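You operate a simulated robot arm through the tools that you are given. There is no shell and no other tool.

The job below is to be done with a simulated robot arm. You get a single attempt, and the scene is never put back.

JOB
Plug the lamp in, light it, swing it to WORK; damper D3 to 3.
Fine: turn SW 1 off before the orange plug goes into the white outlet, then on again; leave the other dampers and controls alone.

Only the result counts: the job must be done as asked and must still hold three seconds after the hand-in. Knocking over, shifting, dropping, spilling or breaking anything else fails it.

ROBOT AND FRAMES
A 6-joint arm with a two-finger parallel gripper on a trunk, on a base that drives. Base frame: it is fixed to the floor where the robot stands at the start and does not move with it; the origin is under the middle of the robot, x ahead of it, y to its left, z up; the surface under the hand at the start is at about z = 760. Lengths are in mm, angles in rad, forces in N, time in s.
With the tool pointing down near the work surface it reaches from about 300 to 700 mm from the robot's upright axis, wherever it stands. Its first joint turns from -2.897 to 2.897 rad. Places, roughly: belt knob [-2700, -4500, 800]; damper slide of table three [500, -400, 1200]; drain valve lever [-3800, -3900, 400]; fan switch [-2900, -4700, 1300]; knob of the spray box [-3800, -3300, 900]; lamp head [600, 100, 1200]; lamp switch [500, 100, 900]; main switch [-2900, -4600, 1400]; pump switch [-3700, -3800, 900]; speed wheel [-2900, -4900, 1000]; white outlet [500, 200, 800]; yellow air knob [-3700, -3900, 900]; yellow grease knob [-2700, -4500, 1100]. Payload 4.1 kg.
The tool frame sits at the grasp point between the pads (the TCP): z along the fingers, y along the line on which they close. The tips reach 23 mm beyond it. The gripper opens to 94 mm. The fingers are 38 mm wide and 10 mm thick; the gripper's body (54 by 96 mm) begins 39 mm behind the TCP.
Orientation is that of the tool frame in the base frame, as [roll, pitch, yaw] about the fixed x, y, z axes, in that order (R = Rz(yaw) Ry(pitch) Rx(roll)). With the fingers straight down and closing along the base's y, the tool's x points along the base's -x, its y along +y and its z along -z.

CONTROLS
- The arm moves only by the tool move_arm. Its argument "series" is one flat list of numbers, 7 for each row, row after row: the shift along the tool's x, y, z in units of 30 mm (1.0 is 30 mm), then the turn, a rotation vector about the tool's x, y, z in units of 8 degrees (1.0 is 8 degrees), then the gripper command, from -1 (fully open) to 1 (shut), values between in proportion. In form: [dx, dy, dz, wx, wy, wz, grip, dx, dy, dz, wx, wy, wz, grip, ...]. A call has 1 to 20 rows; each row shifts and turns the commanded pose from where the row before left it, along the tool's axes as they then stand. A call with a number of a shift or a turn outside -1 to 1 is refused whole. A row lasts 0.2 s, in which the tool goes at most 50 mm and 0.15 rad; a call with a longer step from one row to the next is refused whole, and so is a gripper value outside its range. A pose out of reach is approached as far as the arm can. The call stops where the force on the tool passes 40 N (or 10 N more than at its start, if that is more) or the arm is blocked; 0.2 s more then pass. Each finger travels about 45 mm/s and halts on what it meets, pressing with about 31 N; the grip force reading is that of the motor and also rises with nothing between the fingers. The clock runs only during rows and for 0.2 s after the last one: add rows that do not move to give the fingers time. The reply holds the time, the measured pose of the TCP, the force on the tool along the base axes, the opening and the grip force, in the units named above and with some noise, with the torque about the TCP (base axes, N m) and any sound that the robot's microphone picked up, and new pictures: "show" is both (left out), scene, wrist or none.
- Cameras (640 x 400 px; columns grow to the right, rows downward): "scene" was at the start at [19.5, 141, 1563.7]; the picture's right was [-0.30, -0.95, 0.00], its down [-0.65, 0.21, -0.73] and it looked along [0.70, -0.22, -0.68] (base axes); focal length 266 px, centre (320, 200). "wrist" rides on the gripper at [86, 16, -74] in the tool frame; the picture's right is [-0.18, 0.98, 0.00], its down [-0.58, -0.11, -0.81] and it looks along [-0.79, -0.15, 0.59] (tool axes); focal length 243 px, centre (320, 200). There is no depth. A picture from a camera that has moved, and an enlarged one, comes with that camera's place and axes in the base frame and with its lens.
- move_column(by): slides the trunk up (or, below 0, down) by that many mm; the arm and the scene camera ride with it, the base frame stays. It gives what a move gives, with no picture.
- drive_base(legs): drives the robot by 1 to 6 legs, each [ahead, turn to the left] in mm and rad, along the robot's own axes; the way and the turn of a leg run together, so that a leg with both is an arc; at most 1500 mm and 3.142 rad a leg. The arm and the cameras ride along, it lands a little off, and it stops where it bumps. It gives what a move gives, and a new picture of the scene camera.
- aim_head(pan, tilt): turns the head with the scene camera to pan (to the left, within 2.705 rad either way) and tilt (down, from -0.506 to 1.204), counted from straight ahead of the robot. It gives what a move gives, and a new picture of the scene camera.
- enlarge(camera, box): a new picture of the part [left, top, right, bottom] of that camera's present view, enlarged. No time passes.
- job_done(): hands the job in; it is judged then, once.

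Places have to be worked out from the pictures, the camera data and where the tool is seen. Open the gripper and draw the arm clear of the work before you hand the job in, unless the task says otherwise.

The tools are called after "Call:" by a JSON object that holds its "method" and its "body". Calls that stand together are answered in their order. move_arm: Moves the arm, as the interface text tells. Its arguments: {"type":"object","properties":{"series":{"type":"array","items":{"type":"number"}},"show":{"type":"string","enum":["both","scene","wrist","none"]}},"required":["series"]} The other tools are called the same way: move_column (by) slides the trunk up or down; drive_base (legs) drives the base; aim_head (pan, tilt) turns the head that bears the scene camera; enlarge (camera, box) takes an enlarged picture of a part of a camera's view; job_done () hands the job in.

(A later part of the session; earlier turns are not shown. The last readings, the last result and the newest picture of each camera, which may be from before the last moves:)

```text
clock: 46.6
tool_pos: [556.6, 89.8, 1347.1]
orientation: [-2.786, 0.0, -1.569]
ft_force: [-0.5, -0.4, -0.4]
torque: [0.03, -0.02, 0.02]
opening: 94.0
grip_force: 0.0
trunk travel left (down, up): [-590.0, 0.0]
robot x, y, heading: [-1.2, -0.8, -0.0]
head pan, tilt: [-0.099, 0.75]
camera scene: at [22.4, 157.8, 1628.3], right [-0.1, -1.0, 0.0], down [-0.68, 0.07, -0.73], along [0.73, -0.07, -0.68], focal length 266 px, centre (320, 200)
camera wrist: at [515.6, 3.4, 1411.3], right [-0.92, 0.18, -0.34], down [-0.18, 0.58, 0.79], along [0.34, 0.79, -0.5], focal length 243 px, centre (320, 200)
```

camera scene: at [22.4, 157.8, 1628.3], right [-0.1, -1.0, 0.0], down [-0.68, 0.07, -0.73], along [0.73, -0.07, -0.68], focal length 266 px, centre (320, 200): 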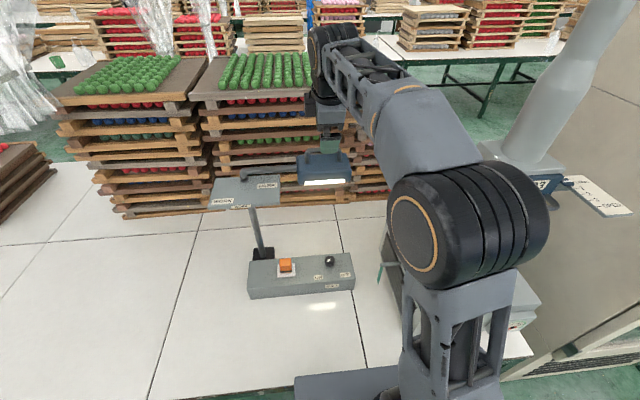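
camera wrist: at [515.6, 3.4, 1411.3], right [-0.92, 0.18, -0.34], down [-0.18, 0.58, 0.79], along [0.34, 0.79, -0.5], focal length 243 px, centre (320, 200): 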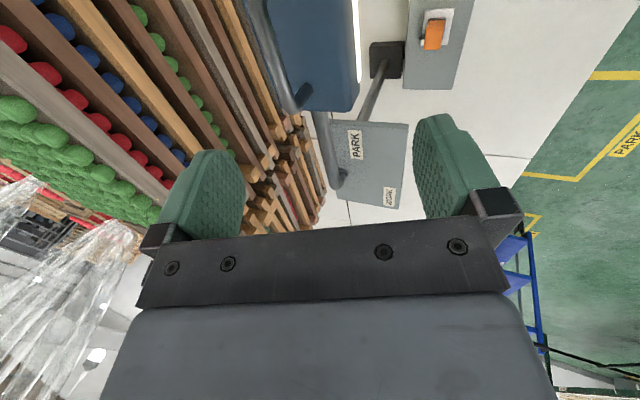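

The tilt is right (20.4°). I narrow the gripper to about 44 mm and move to a point 60 mm short of the bar along the finger direction.

Call:
{"method": "move_arm", "body": {"series": [0.037, -0.413, 0.767, 0, 0, 0, 0.064, 0.037, -0.413, 0.767, 0, 0, 0, 0.064, 0.037, -0.413, 0.767, 0, 0, 0, 0.064, 0, 0, 0, 0, 0, 0, 0.064]}}

Call:
{"method": "enlarge", "body": {"camera": "wrist", "box": [160, 60, 440, 240]}}

Call:
{"method": "enlarge", "body": {"camera": "scene", "box": [240, 60, 420, 200]}}

```text
clock: 47.6
tool_pos: [616.7, 86.3, 1293.9]
orientation: [-2.788, 0.0, -1.57]
ft_force: [0.6, 0.1, 0.4]
torque: [-0.01, 0.01, 0.01]
opening: 43.9
grip_force: 0.0
trunk travel left (down, up): [-590.0, 0.0]
robot x, y, heading: [-4.1, 1.3, -0.004]
head pan, tilt: [-0.099, 0.75]
camera scene: at [22.7, 157.8, 1628.3], right [-0.1, -1.0, 0.0], down [-0.68, 0.07, -0.73], along [0.73, -0.07, -0.68], focal length 266 px, centre (320, 200)
camera wrist: at [576.3, -0.4, 1359.3], right [-0.92, 0.18, -0.34], down [-0.18, 0.58, 0.79], along [0.34, 0.79, -0.5], focal length 243 px, centre (320, 200)
```

scene: 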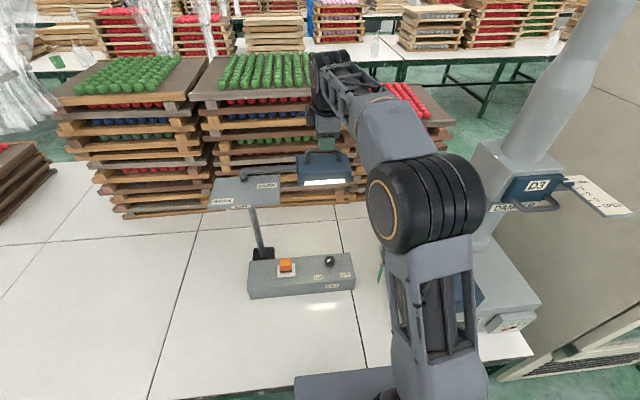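
wrist: 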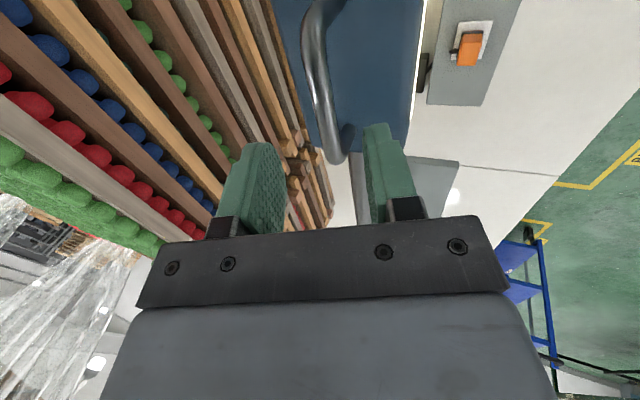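

```text
2.22 times, centred on (300, 150) of wrist
camera zoom: at [576.3, -0.4, 1359.3], right [-0.92, 0.18, -0.34], down [-0.18, 0.58, 0.79], along [0.34, 0.79, -0.5], focal length 539 px, centre (364, 311)
```

zoom: 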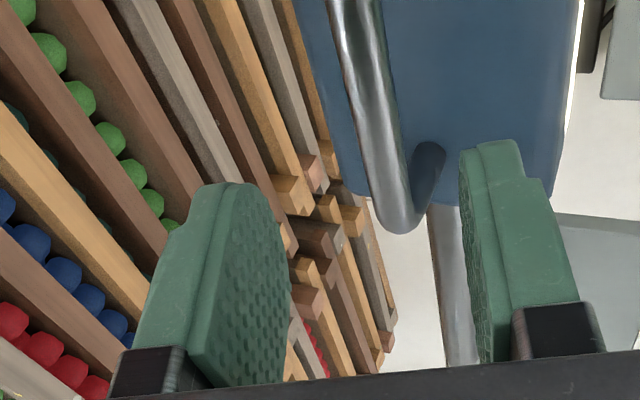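

```text
2.86 times, centred on (330, 130) of scene
camera zoom: at [22.7, 157.8, 1628.3], right [-0.1, -1.0, 0.0], down [-0.68, 0.07, -0.73], along [0.73, -0.07, -0.68], focal length 760 px, centre (291, 400)
```

zoom: 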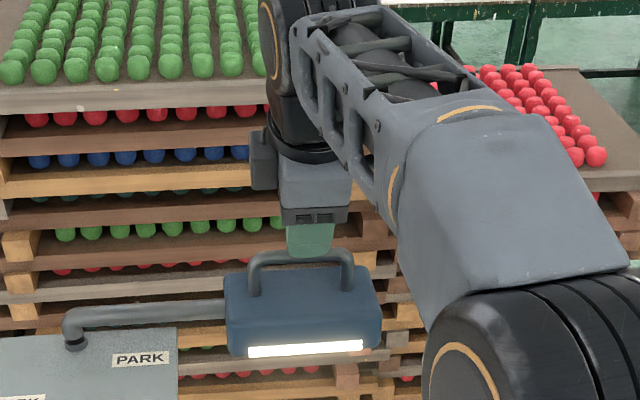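

The bar passes cleanly between the open pads. I advance 56 mm along the fingers so they straddle the bar, then narrow loosely to about 24 mm so it can slide.

Call:
{"method": "move_arm", "body": {"series": [0, 0.03, 0.62, 0, 0, 0, 0.064, 0, 0.03, 0.62, 0, 0, 0, 0.064, 0, 0, 0.62, 0, 0, 0, 0.064, 0, 0, 0, 0, 0, 0, 0.3, 0, 0, 0, 0, 0, 0, 0.49, 0, 0, 0, 0, 0, 0, 0.49]}}

Call:
{"method": "enlarge", "body": {"camera": "wrist", "box": [160, 60, 440, 240]}}

Call:
{"method": "enlarge", "body": {"camera": "scene", "box": [240, 60, 420, 200]}}

```text
clock: 49.0
tool_pos: [634.0, 85.8, 1242.7]
orientation: [-2.789, -0.001, -1.571]
ft_force: [-0.2, -0.3, 0.1]
torque: [0.03, 0.02, 0.01]
opening: 24.2
grip_force: 0.0
trunk travel left (down, up): [-590.0, 0.0]
robot x, y, heading: [-0.1, -1.8, -0.004]
head pan, tilt: [-0.099, 0.75]
camera scene: at [22.9, 157.8, 1628.3], right [-0.1, -1.0, 0.0], down [-0.68, 0.07, -0.73], along [0.73, -0.07, -0.68], focal length 266 px, centre (320, 200)
camera wrist: at [593.5, -0.3, 1306.8], right [-0.92, 0.18, -0.34], down [-0.18, 0.58, 0.79], along [0.34, 0.79, -0.5], focal length 243 px, centre (320, 200)
```

scene: 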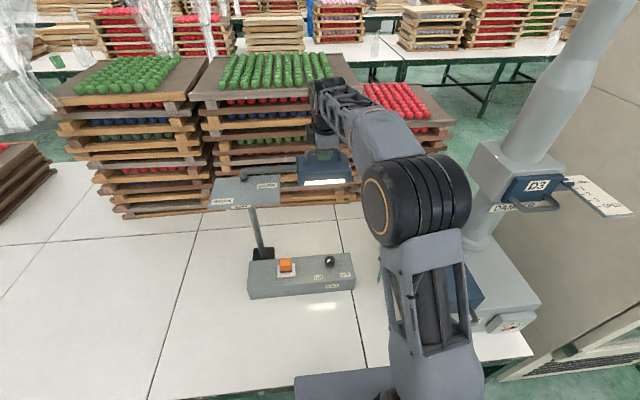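
wrist: 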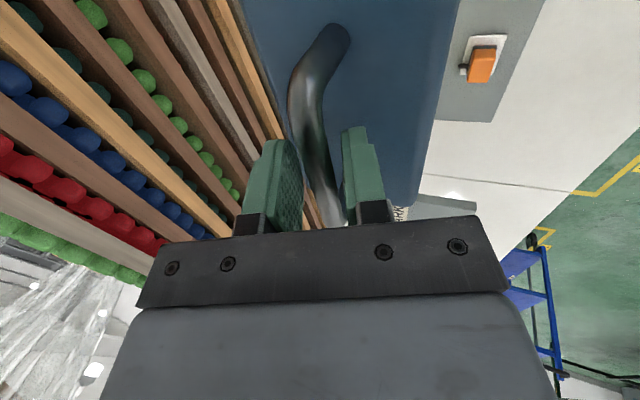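

```text
2.22 times, centred on (300, 150) of wrist
camera zoom: at [593.5, -0.3, 1306.8], right [-0.92, 0.18, -0.34], down [-0.18, 0.58, 0.79], along [0.34, 0.79, -0.5], focal length 539 px, centre (364, 311)
```

zoom: 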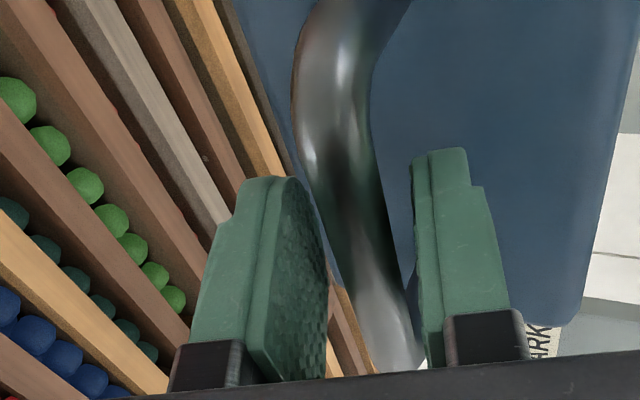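

```text
2.86 times, centred on (330, 130) of scene
camera zoom: at [22.9, 157.8, 1628.3], right [-0.1, -1.0, 0.0], down [-0.68, 0.07, -0.73], along [0.73, -0.07, -0.68], focal length 760 px, centre (291, 400)
```

zoom: 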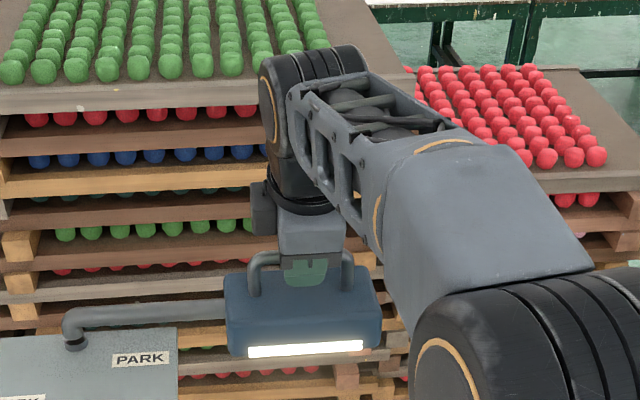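

The bar sits loosely between the pads with no load. I start the swing clockwise about the pivot (636,314), with a first 20° in 4° steps, the tool turning with the lamp.

Call:
{"method": "move_arm", "body": {"series": [-0.0185, 0.4976, -0.1831, 0, 0.1727, 0.4693, 0.49, -0.0185, 0.4976, -0.1831, 0, 0.1727, 0.4693, 0.49, -0.0185, 0.4976, -0.1831, 0, 0.1727, 0.4693, 0.49, -0.0185, 0.4976, -0.1831, 0, 0.1727, 0.4693, 0.49, -0.0185, 0.4976, -0.1831, 0, 0.1727, 0.4693, 0.49]}}

Call:
{"method": "enlarge", "body": {"camera": "scene", "box": [200, 90, 400, 230]}}

```text
clock: 50.2
tool_pos: [555.1, 100.3, 1243.5]
orientation: [-2.789, 0.003, -1.92]
ft_force: [-0.1, 0.5, -0.2]
torque: [0.0, -0.05, 0.0]
opening: 23.8
grip_force: 0.1
trunk travel left (down, up): [-590.0, 0.0]
robot x, y, heading: [-3.9, 1.2, -0.002]
head pan, tilt: [-0.099, 0.75]
camera scene: at [22.6, 158.0, 1628.3], right [-0.1, -1.0, 0.0], down [-0.68, 0.07, -0.73], along [0.73, -0.07, -0.68], focal length 266 px, centre (320, 200)
camera wrist: at [487.9, 32.6, 1307.5], right [-0.8, 0.49, -0.34], down [0.03, 0.61, 0.79], along [0.59, 0.63, -0.5], focal length 243 px, centre (320, 200)
```

scene: 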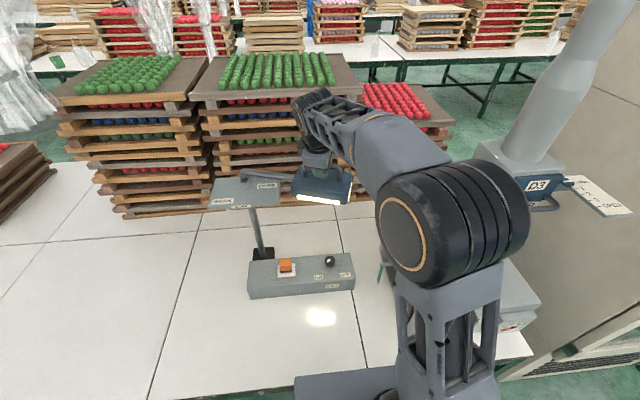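
wrist: 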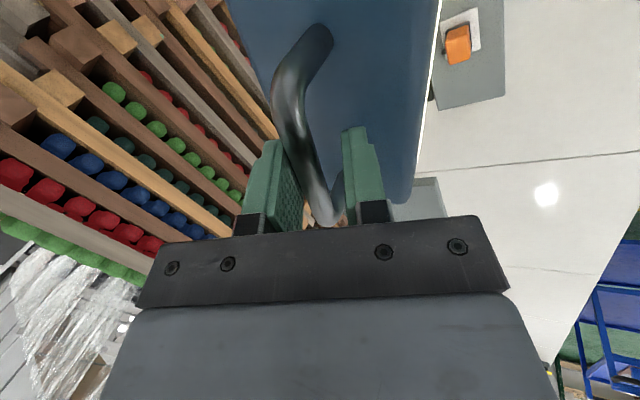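

```text
2.86 times, centred on (300, 160) of scene
camera zoom: at [22.6, 158.0, 1628.3], right [-0.1, -1.0, 0.0], down [-0.68, 0.07, -0.73], along [0.73, -0.07, -0.68], focal length 760 px, centre (377, 314)
```

zoom: 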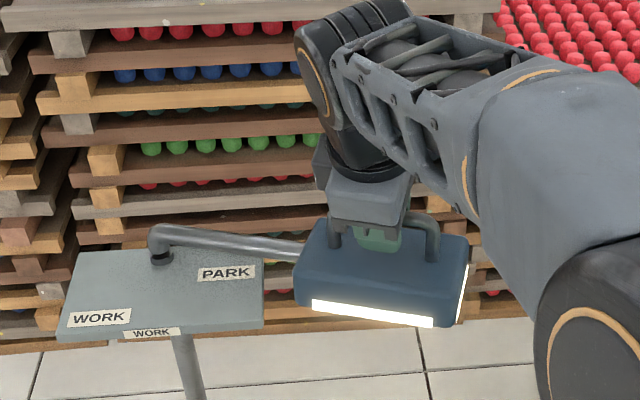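

The lamp follows with negligible force. I continue another 40°.

Call:
{"method": "move_arm", "body": {"series": [-0.0185, 0.4976, -0.1831, 0, 0.1727, 0.4693, 0.49, -0.0185, 0.4976, -0.1831, 0, 0.1727, 0.4693, 0.49, -0.0185, 0.4976, -0.1831, 0, 0.1727, 0.4693, 0.49, -0.0185, 0.4976, -0.1831, 0, 0.1727, 0.4693, 0.49, -0.0185, 0.4976, -0.1831, 0, 0.1727, 0.4693, 0.49, -0.0185, 0.4976, -0.1831, 0, 0.1727, 0.4693, 0.49, -0.0185, 0.4976, -0.1831, 0, 0.1727, 0.4693, 0.49, -0.0185, 0.4976, -0.1831, 0, 0.1727, 0.4693, 0.49, -0.0185, 0.4976, -0.1831, 0, 0.1727, 0.4693, 0.49, -0.0185, 0.4976, -0.1831, 0, 0.1727, 0.4693, 0.49]}}

Call:
{"method": "enlarge", "body": {"camera": "scene", "box": [200, 90, 400, 230]}}

```text
clock: 52.4
tool_pos: [436.4, 202.1, 1242.4]
orientation: [-2.788, 0.0, -2.617]
ft_force: [0.4, 0.7, 0.2]
torque: [0.02, 0.02, 0.0]
opening: 23.9
grip_force: 0.2
trunk travel left (down, up): [-590.0, 0.0]
robot x, y, heading: [-0.7, 0.1, -0.002]
head pan, tilt: [-0.099, 0.75]
camera scene: at [22.8, 158.2, 1628.3], right [-0.1, -1.0, 0.0], down [-0.68, 0.07, -0.73], along [0.73, -0.07, -0.68], focal length 266 px, centre (320, 200)
camera wrist: at [341.2, 194.2, 1306.6], right [-0.3, 0.89, -0.34], down [0.42, 0.44, 0.79], along [0.86, 0.1, -0.5], focal length 243 px, centre (320, 200)
```

scene: 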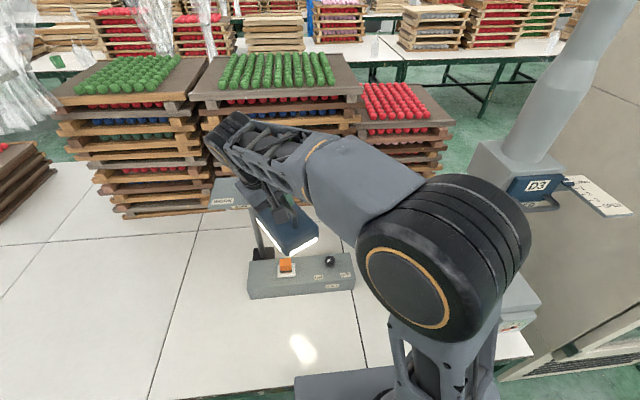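
wrist: 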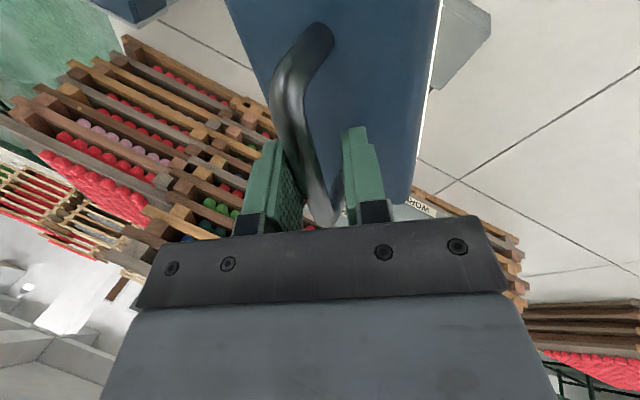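

```text
2.86 times, centred on (300, 160) of scene
camera zoom: at [22.8, 158.2, 1628.3], right [-0.1, -1.0, 0.0], down [-0.68, 0.07, -0.73], along [0.73, -0.07, -0.68], focal length 760 px, centre (377, 314)
```

zoom: 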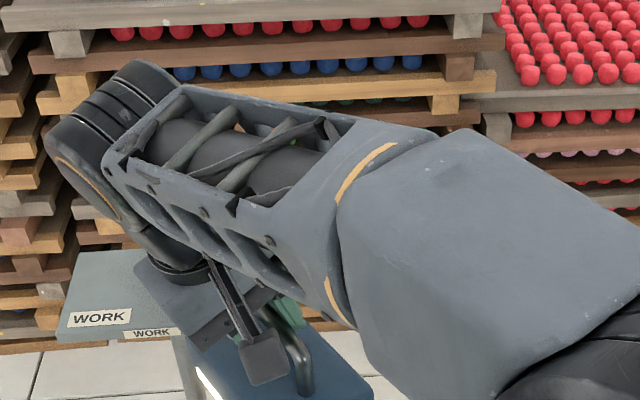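

It's going well at about 60°. I swing the next 26° and then check the angle against the plate before the final approach.

Call:
{"method": "move_arm", "body": {"series": [-0.0185, 0.4976, -0.1831, 0, 0.1727, 0.4693, 0.49, -0.0185, 0.4976, -0.1831, 0, 0.1727, 0.4693, 0.49, -0.0185, 0.4976, -0.1831, 0, 0.1727, 0.4693, 0.49, -0.0185, 0.4976, -0.1831, 0, 0.1727, 0.4693, 0.49, -0.0185, 0.4976, -0.1831, 0, 0.1727, 0.4693, 0.49, -0.0185, 0.4976, -0.1831, 0, 0.1727, 0.4693, 0.49, -0.01, 0.2488, -0.0915, 0, 0.0864, 0.2347, 0.49]}}

Call:
{"method": "enlarge", "body": {"camera": "scene", "box": [150, 110, 350, 250]}}

Call:
{"method": "enlarge", "body": {"camera": "wrist", "box": [200, 0, 520, 220]}}

```text
clock: 54.0
tool_pos: [406.7, 298.0, 1242.4]
orientation: [-2.789, 0.001, -3.07]
ft_force: [0.5, -0.1, -0.4]
torque: [0.0, 0.03, -0.01]
opening: 24.0
grip_force: 0.2
trunk travel left (down, up): [-590.0, 0.0]
robot x, y, heading: [-0.4, -4.7, -0.004]
head pan, tilt: [-0.099, 0.75]
camera scene: at [22.9, 158.0, 1628.3], right [-0.1, -1.0, 0.0], down [-0.68, 0.07, -0.73], along [0.73, -0.07, -0.68], focal length 266 px, centre (320, 200)
camera wrist: at [318.3, 333.2, 1306.5], right [0.12, 0.93, -0.34], down [0.57, 0.22, 0.79], along [0.81, -0.29, -0.5], focal length 243 px, centre (320, 200)
```

scene: 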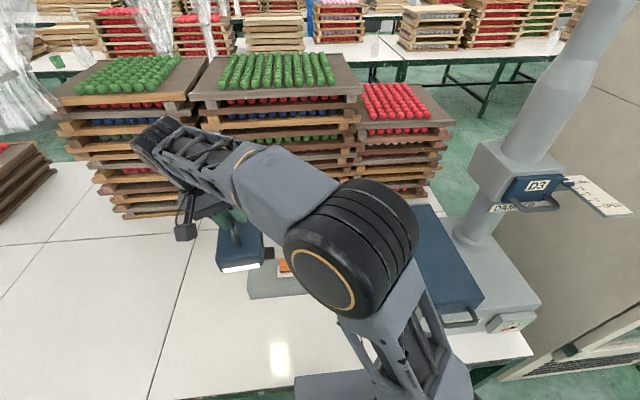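
wrist: 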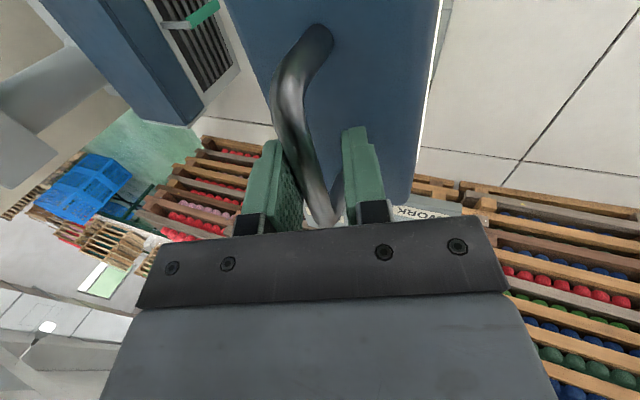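

```text
2.86 times, centred on (250, 180) of scene
camera zoom: at [22.9, 158.0, 1628.3], right [-0.1, -1.0, 0.0], down [-0.68, 0.07, -0.73], along [0.73, -0.07, -0.68], focal length 760 px, centre (520, 257)
```

zoom: 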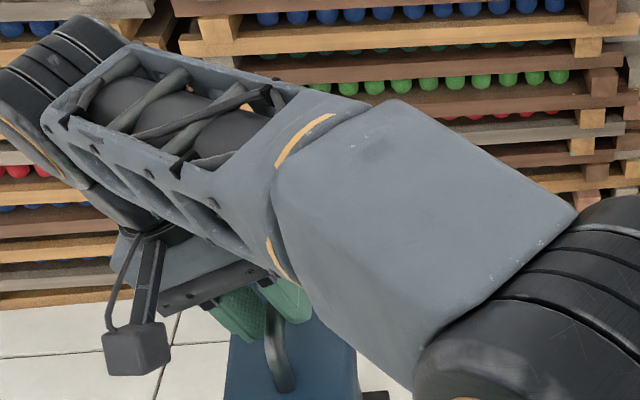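

```text
1.82 times, centred on (360, 110) of wrist
camera zoom: at [318.3, 333.2, 1306.5], right [0.12, 0.93, -0.34], down [0.57, 0.22, 0.79], along [0.81, -0.29, -0.5], focal length 441 px, centre (247, 364)
```

zoom: 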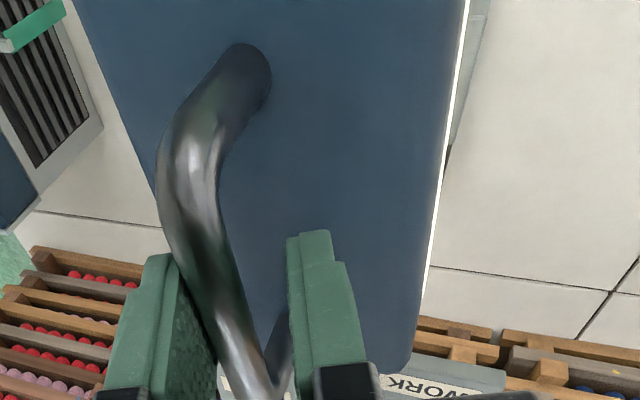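

The lamp is about 4–5° short of WORK. I do the last 5.5° in small steps, allowing about 1.5° for the play in the grip, and watch for a stop.

Call:
{"method": "move_arm", "body": {"series": [-0.0046, 0.2489, -0.0916, 0, 0.0864, 0.2347, 0.49, -0.0046, 0.2489, -0.0916, 0, 0.0864, 0.2347, 0.49, -0.0035, 0.1867, -0.0687, 0, 0.0648, 0.176, 0.49, 0, 0, 0, 0, 0, 0, 0.49]}}

Call:
{"method": "enlarge", "body": {"camera": "wrist", "box": [200, 0, 520, 220]}}

```text
clock: 55.0
tool_pos: [406.0, 318.2, 1243.2]
orientation: [-2.789, 0.0, 3.116]
ft_force: [1.0, -6.9, 1.1]
torque: [-0.02, 0.08, 0.1]
opening: 27.0
grip_force: 3.0
trunk travel left (down, up): [-590.0, 0.0]
robot x, y, heading: [2.0, 0.5, -0.002]
head pan, tilt: [-0.099, 0.75]
camera scene: at [23.0, 156.5, 1628.5], right [-0.1, -0.99, 0.0], down [-0.68, 0.07, -0.73], along [0.73, -0.07, -0.68], focal length 266 px, centre (320, 200)
camera wrist: at [321.7, 362.6, 1306.7], right [0.21, 0.92, -0.34], down [0.59, 0.16, 0.79], along [0.78, -0.36, -0.5], focal length 243 px, centre (320, 200)
```

scene: 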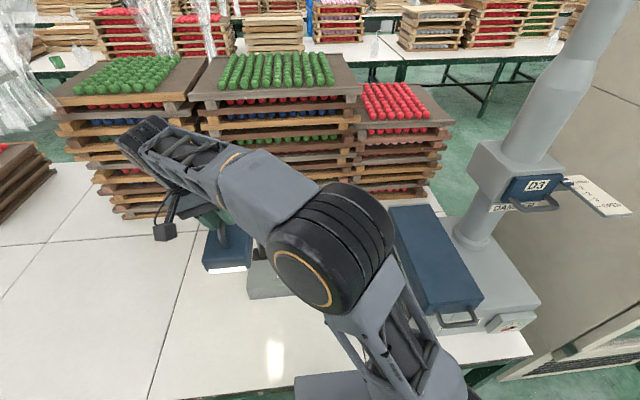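
wrist: 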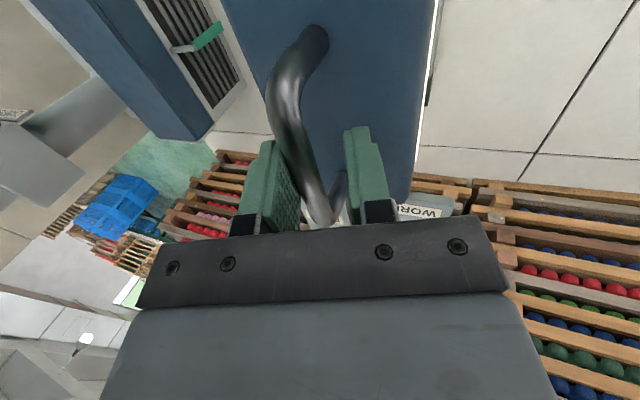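

```text
1.82 times, centred on (360, 110) of wrist
camera zoom: at [321.7, 362.6, 1306.7], right [0.21, 0.92, -0.34], down [0.59, 0.16, 0.79], along [0.78, -0.36, -0.5], focal length 441 px, centre (247, 364)
```

zoom: 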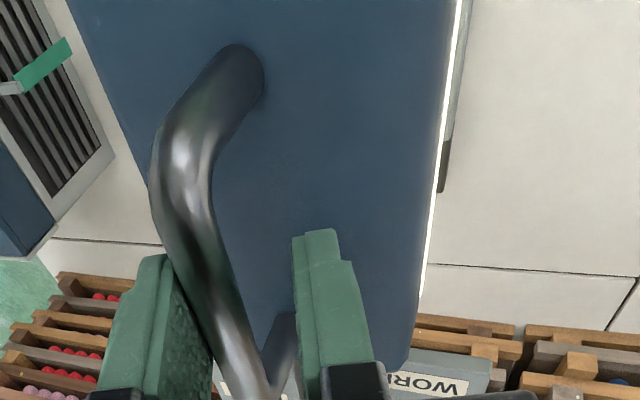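

The lamp met its stop: −7 N along y, and the loose fingers were pushed slightly wider with the bar at y≈312–313, level with the pivot. I open to 44 mm and retract along the finger direction.

Call:
{"method": "move_arm", "body": {"series": [0, 0, 0, 0, 0, 0, 0.064, 0, 0, 0, 0, 0, 0, 0.064, 0, 0, -0.5, 0, 0, 0, 0.064, 0, 0, -0.8, 0, 0, 0, 0.064, 0, 0, -0.9, 0, 0, 0, 0.064, 0, 0, -0.9, 0, 0, 0, 0.064]}}

Call:
{"method": "enlarge", "body": {"camera": "wrist", "box": [160, 0, 480, 220]}}

```text
clock: 56.4
tool_pos: [404.1, 347.1, 1323.4]
orientation: [-2.792, 0.001, 3.117]
ft_force: [-0.2, -0.5, 0.4]
torque: [-0.02, -0.02, 0.0]
opening: 43.8
grip_force: 0.0
out of reach, approached as far as the arm can: row 6
trunk travel left (down, up): [-590.0, 0.0]
robot x, y, heading: [-2.4, -0.7, 0.001]
head pan, tilt: [-0.099, 0.75]
camera scene: at [22.3, 157.3, 1628.4], right [-0.1, -0.99, 0.0], down [-0.68, 0.07, -0.73], along [0.73, -0.07, -0.68], focal length 266 px, centre (320, 200)
camera wrist: at [318.2, 389.3, 1387.8], right [0.21, 0.92, -0.34], down [0.58, 0.16, 0.8], along [0.79, -0.36, -0.5], focal length 243 px, centre (320, 200)
```

scene: 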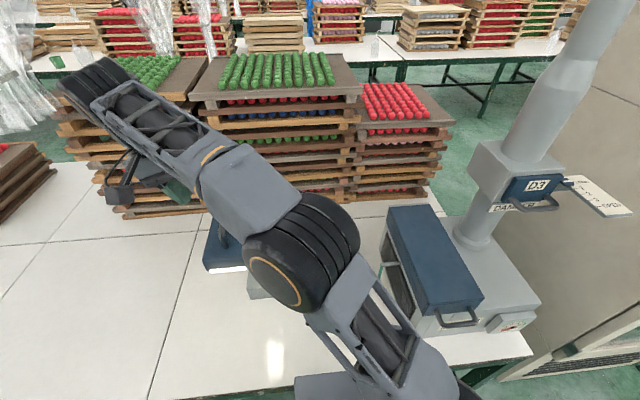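
wrist: 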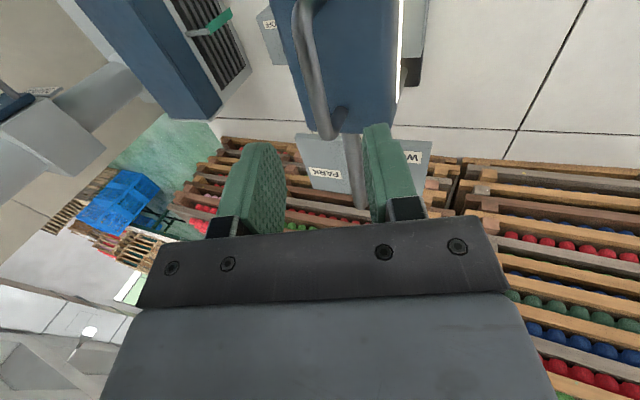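

```text
1.82 times, centred on (320, 110) of wrist
camera zoom: at [318.2, 389.3, 1387.8], right [0.21, 0.92, -0.34], down [0.58, 0.16, 0.8], along [0.79, -0.36, -0.5], focal length 441 px, centre (320, 364)
```

zoom: 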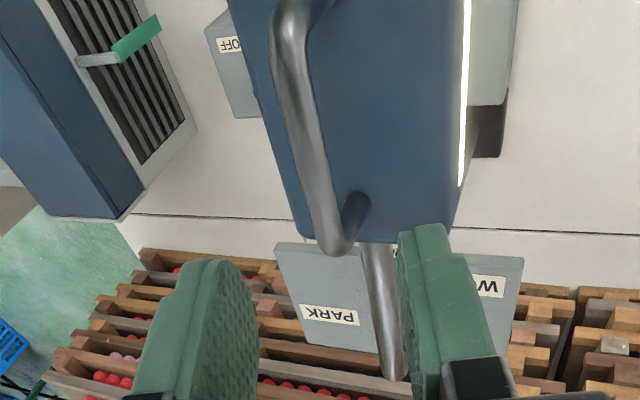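

The handle is clear, and the lamp arm now points at −x beside the WORK label. Next I look closely at the damper.

Call:
{"method": "enlarge", "body": {"camera": "scene", "box": [460, 120, 640, 240]}}

Call:
{"method": "enlarge", "body": {"camera": "scene", "box": [370, 140, 640, 360]}}

```text
3.33 times, centred on (550, 180) of scene
camera zoom: at [22.3, 157.3, 1628.4], right [-0.1, -0.99, 0.0], down [-0.68, 0.07, -0.73], along [0.73, -0.07, -0.68], focal length 886 px, centre (-447, 267)
```

zoom: 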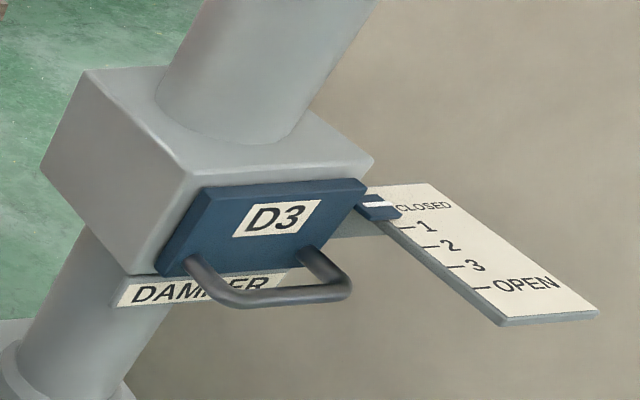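

```text
1.82 times, centred on (505, 250) of scene
camera zoom: at [22.3, 157.3, 1628.4], right [-0.1, -0.99, 0.0], down [-0.68, 0.07, -0.73], along [0.73, -0.07, -0.68], focal length 484 px, centre (-16, 109)
```

zoom: 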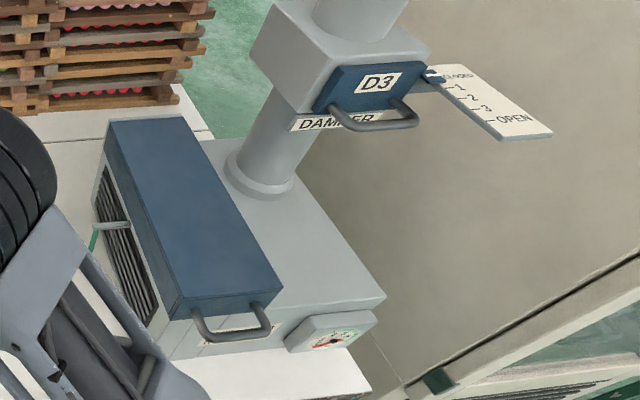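

The slide handle is a horizontal bar near (410,-398,1188), about 42 mm in front of the D3 plate. The scale has ticks about 20 mm apart, so 3 is roughly 62 mm of pull toward the robot. I untilt the tool and move the arm right at z≈1325, above the lamp handle.

Call:
{"method": "move_arm", "body": {"series": [0, 0, 0, -0.83, 0, 0, 0.064, 0, 0, 0, -0.83, 0, 0, 0.064, 0, 0, 0, -0.84, 0, 0, 0.064, 0.1, -0.98, 0, 0, 0, 0, 0.064, 0.1, -0.98, 0, 0, 0, 0, 0.064, 0.1, -0.98, 0, 0, 0, 0, 0.064, 0.1, -0.98, 0, 0, 0, 0, 0.064, 0.1, -0.98, 0, 0, 0, 0, 0.064, 0.1, -0.98, 0, 0, 0, 0, 0.064, 0.1, -0.98, 0, 0, 0, 0, 0.064, 0.1, -0.98, 0, 0, 0, 0, 0.064, 0.1, -0.98, 0, 0, 0, 0, 0.064, 0.1, -0.98, 0, 0, 0, 0, 0.064, 0.1, -0.98, 0, 0, 0, 0, 0.064, 0.1, -0.98, 0, 0, 0, 0, 0.064, 0.1, -0.98, 0, 0, 0, 0, 0.064, 0.1, -0.98, 0, 0, 0, 0, 0.064]}}

Call:
{"method": "enlarge", "body": {"camera": "scene", "box": [150, 120, 400, 310]}}

```text
clock: 60.0
tool_pos: [351.0, -64.0, 1324.0]
orientation: [-3.137, -0.001, 3.117]
ft_force: [-0.3, -0.3, 0.5]
torque: [0.0, -0.01, 0.0]
opening: 44.2
grip_force: 0.0
trunk travel left (down, up): [-590.0, 0.0]
robot x, y, heading: [-1.7, -1.2, 0.002]
head pan, tilt: [-0.099, 0.75]
camera scene: at [22.8, 157.4, 1628.4], right [-0.1, -0.99, 0.0], down [-0.68, 0.07, -0.73], along [0.73, -0.07, -0.68], focal length 266 px, centre (320, 200)
camera wrist: at [265.6, -44.1, 1398.6], right [0.21, 0.98, 0.0], down [0.58, -0.12, 0.81], along [0.79, -0.17, -0.59], focal length 243 px, centre (320, 200)
```

scene: 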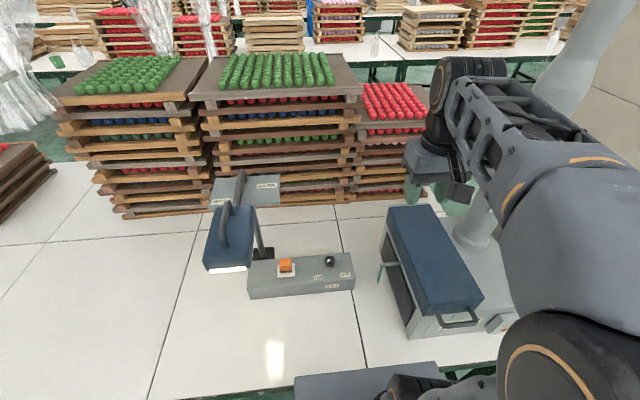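
wrist: 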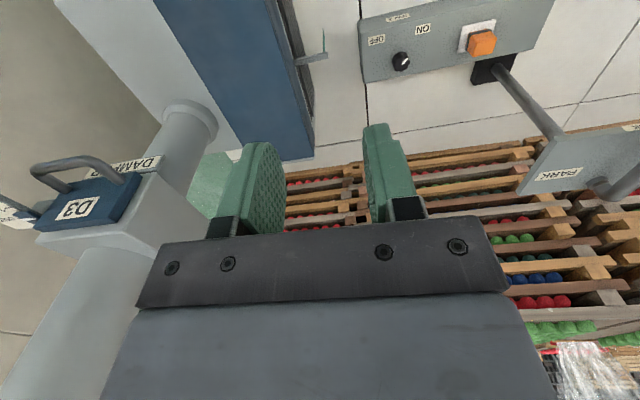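

```text
2.11 times, centred on (275, 215) of scene
camera zoom: at [22.8, 157.4, 1628.4], right [-0.1, -0.99, 0.0], down [-0.68, 0.07, -0.73], along [0.73, -0.07, -0.68], focal length 560 px, centre (415, 168)
```

zoom: 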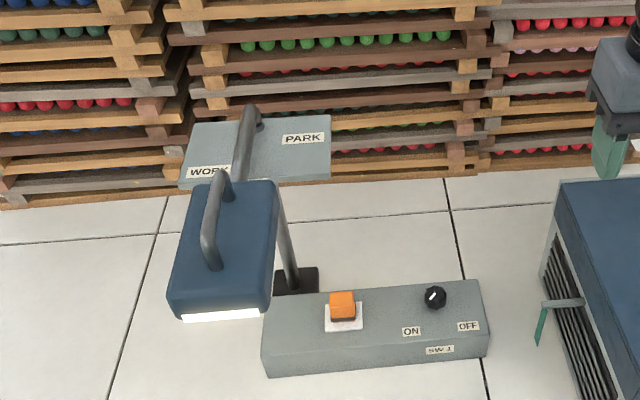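

The lamp is lit and at WORK; its head end is centred at (343,315), so the arm is at 180° ±1°. I continue to the damper side and start turning the tool to base yaw −90°.

Call:
{"method": "move_arm", "body": {"series": [0.04, -0.98, 0, 0, 0, 0, 0.064, 0.04, -0.98, 0, 0, 0, 0, 0.064, 0.04, -0.98, 0, 0, 0, 0, 0.064, 0.04, -0.98, 0, 0, 0, 0, 0.064, 0.04, -0.98, 0, 0, 0, 0, 0.064, 0.04, -0.98, 0, 0, 0, 0, 0.064, 0.04, -0.98, 0, 0, 0, 0, 0.064, 0.04, -0.98, 0, 0, 0, 0, 0.064, 0.04, -0.98, 0, 0, 0, 0, 0.064, 0.04, -0.98, 0, 0, 0, 0, 0.064, 0.04, -0.98, 0, 0, 0, 0, 0.064, 0, 0, 0, 0, 0, 1, 0.064, 0, 0, 0, 0, 0, 1, 0.064, 0, 0, 0, 0, 0, 1, 0.064, 0, 0, 0, 0, 0, 1, 0.064]}}

Call:
{"method": "aim_head", "body": {"pan": -0.75, "tilt": 0.65}}

```text
clock: 63.2
tool_pos: [330.4, -385.1, 1324.2]
orientation: [-3.14, 0.003, 2.556]
ft_force: [0.3, -0.2, 0.6]
torque: [0.0, 0.02, -0.03]
opening: 43.9
grip_force: 0.0
trunk travel left (down, up): [-590.0, 0.0]
robot x, y, heading: [1.3, -2.9, -0.0]
head pan, tilt: [-0.099, 0.75]
camera scene: at [22.8, 157.7, 1628.3], right [-0.1, -1.0, 0.0], down [-0.68, 0.07, -0.73], along [0.73, -0.07, -0.68], focal length 266 px, centre (320, 200)
camera wrist: at [268.0, -324.1, 1399.6], right [0.7, 0.72, 0.0], down [0.42, -0.41, 0.81], along [0.58, -0.56, -0.59], focal length 243 px, centre (320, 200)
```

scene: 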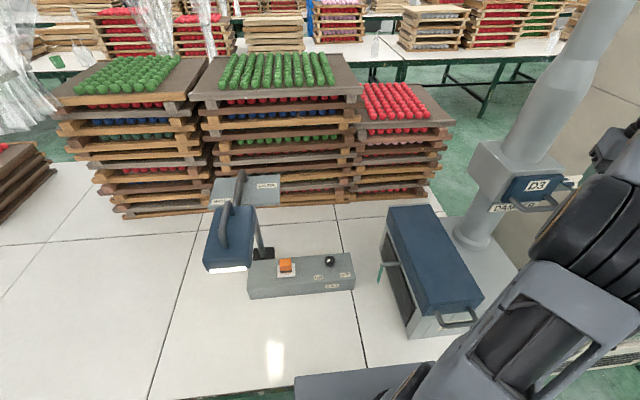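
wrist: 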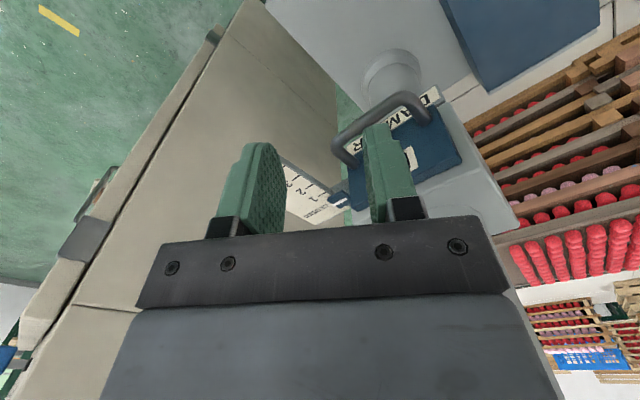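

```text
clock: 64.2
tool_pos: [330.6, -385.2, 1325.3]
orientation: [-3.14, -0.001, 2.559]
ft_force: [0.3, 0.1, 0.5]
torque: [0.0, -0.02, -0.01]
opening: 44.1
grip_force: 0.1
trunk travel left (down, up): [-590.0, 0.0]
robot x, y, heading: [3.5, 2.1, -0.004]
head pan, tilt: [-0.75, 0.649]
camera scene: at [3.9, 106.7, 1636.9], right [-0.68, -0.73, 0.0], down [-0.44, 0.41, -0.8], along [0.58, -0.54, -0.6], focal length 266 px, centre (320, 200)
```

scene: 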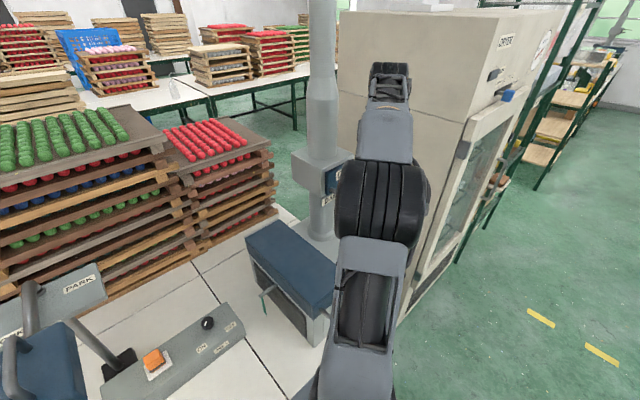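

The tool is beside the damper at yaw −34°. I finish the turn to −90°, which puts the camera on the +y side away from the scale, and start tilting the fingers forward.

Call:
{"method": "move_arm", "body": {"series": [0, 0, 0, 0, 0, 1, 0.064, 0, 0, 0, 0, 0, 1, 0.064, 0, 0, 0, 0, 0, 1, 0.064, 0, 0, 0, 0, 0, 1, 0.064, 0, 0, 0, 0, 0, 1, 0.064, 0, 0, 0, 0, 0, 1, 0.064, 0, 0, 0, 0, 0, 1, 0.064, 0, 0, 0, -1, 0, 0, 0.064, 0, 0, 0, -1, 0, 0, 0.064, 0, 0, 0, -1, 0, 0, 0.064, 0, 0, 0, -1, 0, 0, 0.064, 0, 0, 0, -1, 0, 0, 0.064, 0, 0, 0, -1, 0, 0, 0.064, 0, 0, 0, -1, 0, 0, 0.064, 0, 0, 0, -0.5, 0, 0, 0.064]}}

Call:
{"method": "enlarge", "body": {"camera": "wrist", "box": [200, 0, 520, 220]}}

```text
clock: 67.4
tool_pos: [330.1, -385.2, 1326.6]
orientation: [2.094, 0.003, 1.581]
ft_force: [-0.5, -0.1, 0.1]
torque: [0.05, -0.01, 0.0]
opening: 44.3
grip_force: 0.1
trunk travel left (down, up): [-590.0, 0.0]
robot x, y, heading: [1.4, -0.7, 0.005]
head pan, tilt: [-0.75, 0.649]
camera scene: at [3.8, 106.7, 1637.0], right [-0.68, -0.73, 0.0], down [-0.44, 0.41, -0.8], along [0.58, -0.54, -0.6], focal length 266 px, centre (320, 200)
camera wrist: at [273.3, -299.4, 1376.8], right [0.49, -0.18, 0.85], down [-0.75, -0.59, 0.31], along [0.45, -0.79, -0.42], focal length 243 px, centre (320, 200)
```

scene: 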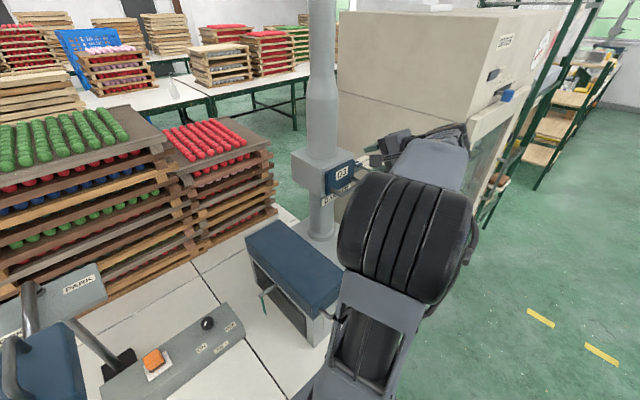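
wrist: 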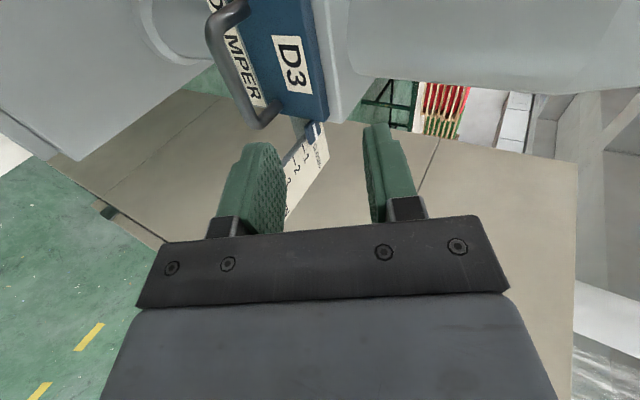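

```text
1.82 times, centred on (360, 110) of wrist
camera zoom: at [273.3, -299.4, 1376.8], right [0.49, -0.18, 0.85], down [-0.75, -0.59, 0.31], along [0.45, -0.79, -0.42], focal length 441 px, centre (247, 364)
```

zoom: 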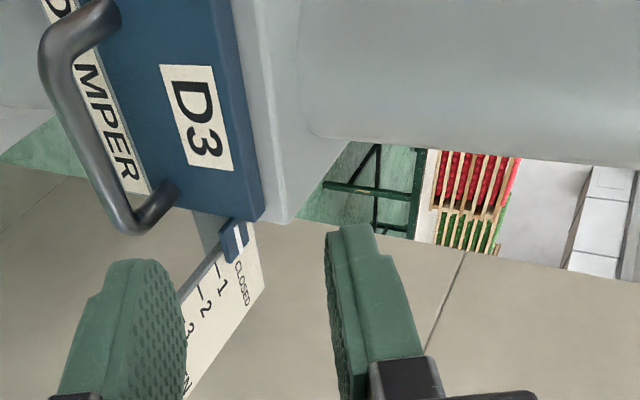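

The tool points forward-down at 60° with yaw −90°, and the handle bar triangulates to about (410.5,-396,1188). I narrow to 36 mm and move to a pre-grasp 60 mm short of the bar along the fingers.

Call:
{"method": "move_arm", "body": {"series": [-0.073, -0.533, 0.472, 0, 0, 0, 0.234, -0.073, -0.533, 0.472, 0, 0, 0, 0.234, -0.073, -0.533, 0.472, 0, 0, 0, 0.234, -0.073, -0.533, 0.472, 0, 0, 0, 0.234, -0.073, -0.533, 0.472, 0, 0, 0, 0.234]}}

Call:
{"method": "enlarge", "body": {"camera": "wrist", "box": [200, 0, 520, 220]}}

Call:
{"method": "enlarge", "body": {"camera": "scene", "box": [270, 110, 470, 250]}}

```text
clock: 68.6
tool_pos: [350.7, -397.3, 1218.6]
orientation: [2.094, 0.002, 1.582]
ft_force: [-0.7, 0.2, 0.0]
torque: [0.03, 0.02, -0.01]
opening: 35.9
grip_force: 0.0
trunk travel left (down, up): [-590.0, 0.0]
robot x, y, heading: [0.1, 4.7, 0.001]
head pan, tilt: [-0.75, 0.649]
camera scene: at [4.0, 106.4, 1637.0], right [-0.68, -0.73, 0.0], down [-0.44, 0.41, -0.8], along [0.58, -0.54, -0.6], focal length 266 px, centre (320, 200)
camera wrist: at [294.9, -311.5, 1271.5], right [0.49, -0.18, 0.85], down [-0.75, -0.59, 0.31], along [0.45, -0.79, -0.42], focal length 243 px, centre (320, 200)
```

scene: 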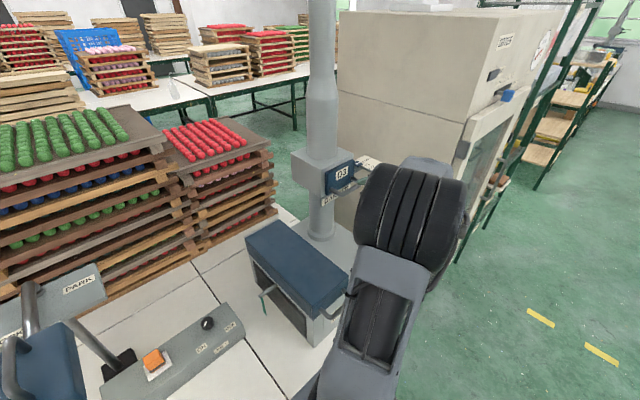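
wrist: 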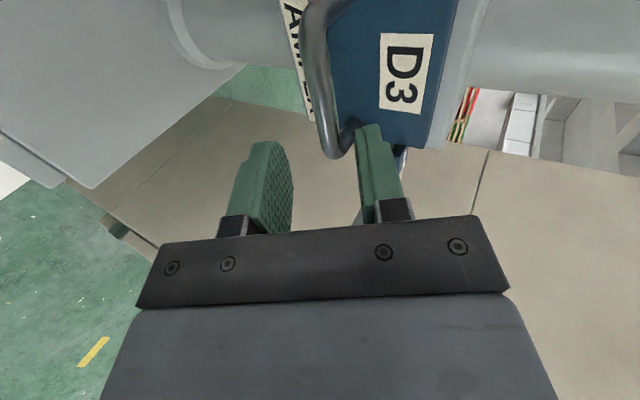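

```text
1.82 times, centred on (360, 110) of wrist
camera zoom: at [294.9, -311.5, 1271.5], right [0.49, -0.18, 0.85], down [-0.75, -0.59, 0.31], along [0.45, -0.79, -0.42], focal length 441 px, centre (247, 364)
```

zoom: 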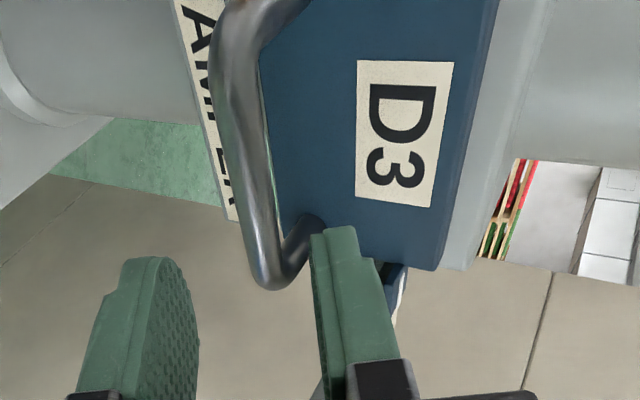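

```text
2.86 times, centred on (370, 180) of scene
camera zoom: at [4.0, 106.4, 1637.0], right [-0.68, -0.73, 0.0], down [-0.44, 0.41, -0.8], along [0.58, -0.54, -0.6], focal length 760 px, centre (177, 257)
```

zoom: 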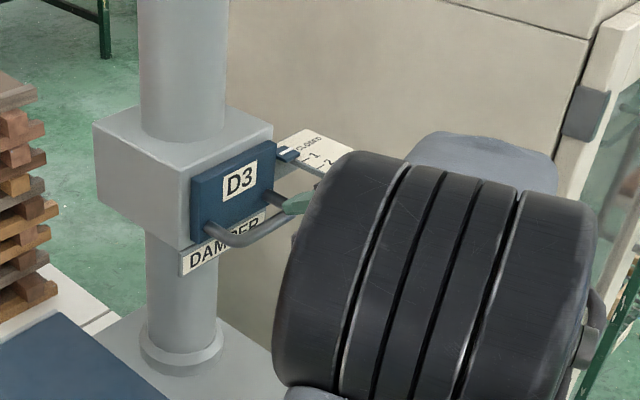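

The bar triangulates to run from (411.6,-350,1188) to (408.6,-437,1190), so I need 58 mm along the fingers and 3 mm across. I advance to straddle it and close on it.

Call:
{"method": "move_arm", "body": {"series": [0.01, 0.035, 0.643, 0, 0, 0, 0.234, 0.01, 0.035, 0.643, 0, 0, 0, 0.234, 0.01, 0.035, 0.643, 0, 0, 0, 0.234, 0, 0, 0, 0, 0, 0, 0.234]}}

Call:
{"method": "enlarge", "body": {"camera": "wrist", "box": [200, 0, 520, 220]}}

Call:
{"method": "enlarge", "body": {"camera": "scene", "box": [270, 110, 470, 250]}}

```text
clock: 69.6
tool_pos: [403.7, -395.2, 1192.9]
orientation: [2.094, 0.004, 1.58]
ft_force: [-0.1, 0.4, -0.7]
torque: [-0.02, 0.0, 0.02]
opening: 36.0
grip_force: 0.0
trunk travel left (down, up): [-590.0, 0.0]
robot x, y, heading: [0.9, 1.0, 0.002]
head pan, tilt: [-0.75, 0.649]
camera scene: at [3.9, 106.6, 1637.0], right [-0.68, -0.73, 0.0], down [-0.44, 0.41, -0.8], along [0.58, -0.54, -0.6], focal length 266 px, centre (320, 200)
camera wrist: at [347.3, -308.8, 1244.9], right [0.49, -0.18, 0.85], down [-0.75, -0.59, 0.31], along [0.45, -0.79, -0.42], focal length 243 px, centre (320, 200)
```

scene: 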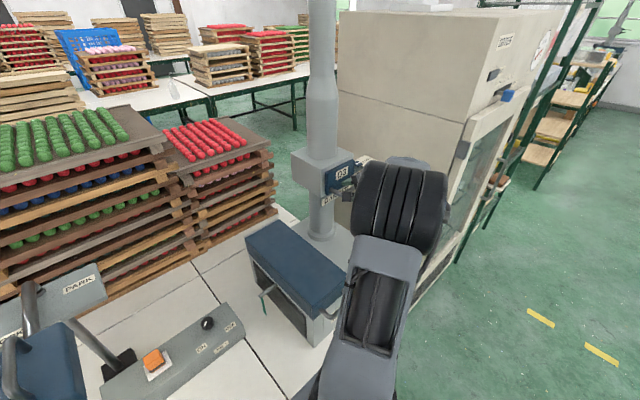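
wrist: 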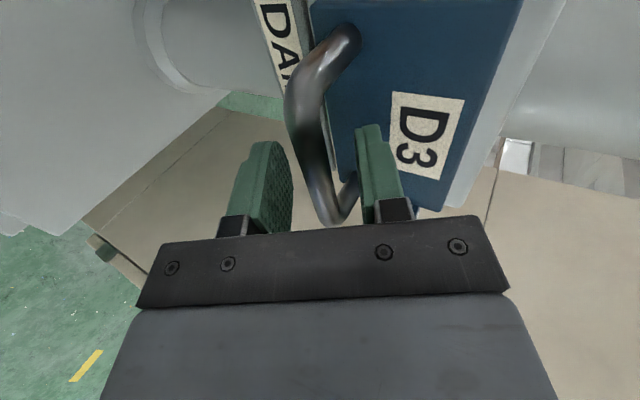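

```text
1.82 times, centred on (360, 110) of wrist
camera zoom: at [347.3, -308.8, 1244.9], right [0.49, -0.18, 0.85], down [-0.75, -0.59, 0.31], along [0.45, -0.79, -0.42], focal length 441 px, centre (247, 364)
```

zoom: 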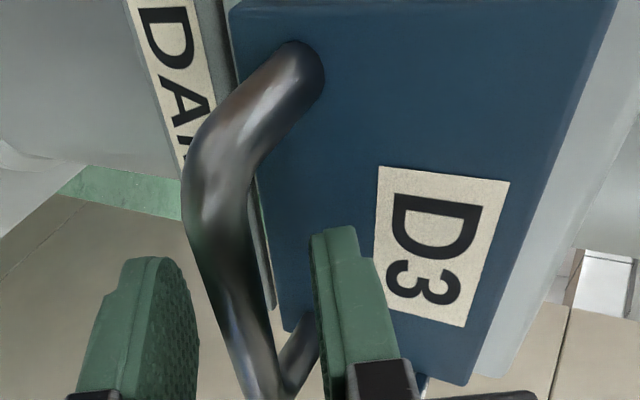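

```text
2.86 times, centred on (370, 180) of scene
camera zoom: at [3.9, 106.6, 1637.0], right [-0.68, -0.73, 0.0], down [-0.44, 0.41, -0.8], along [0.58, -0.54, -0.6], focal length 760 px, centre (177, 257)
```

zoom: 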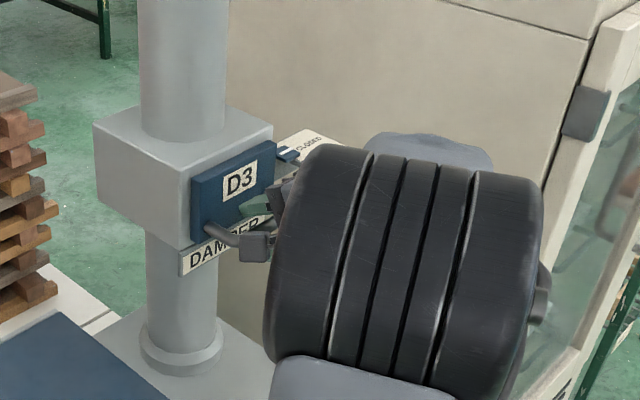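

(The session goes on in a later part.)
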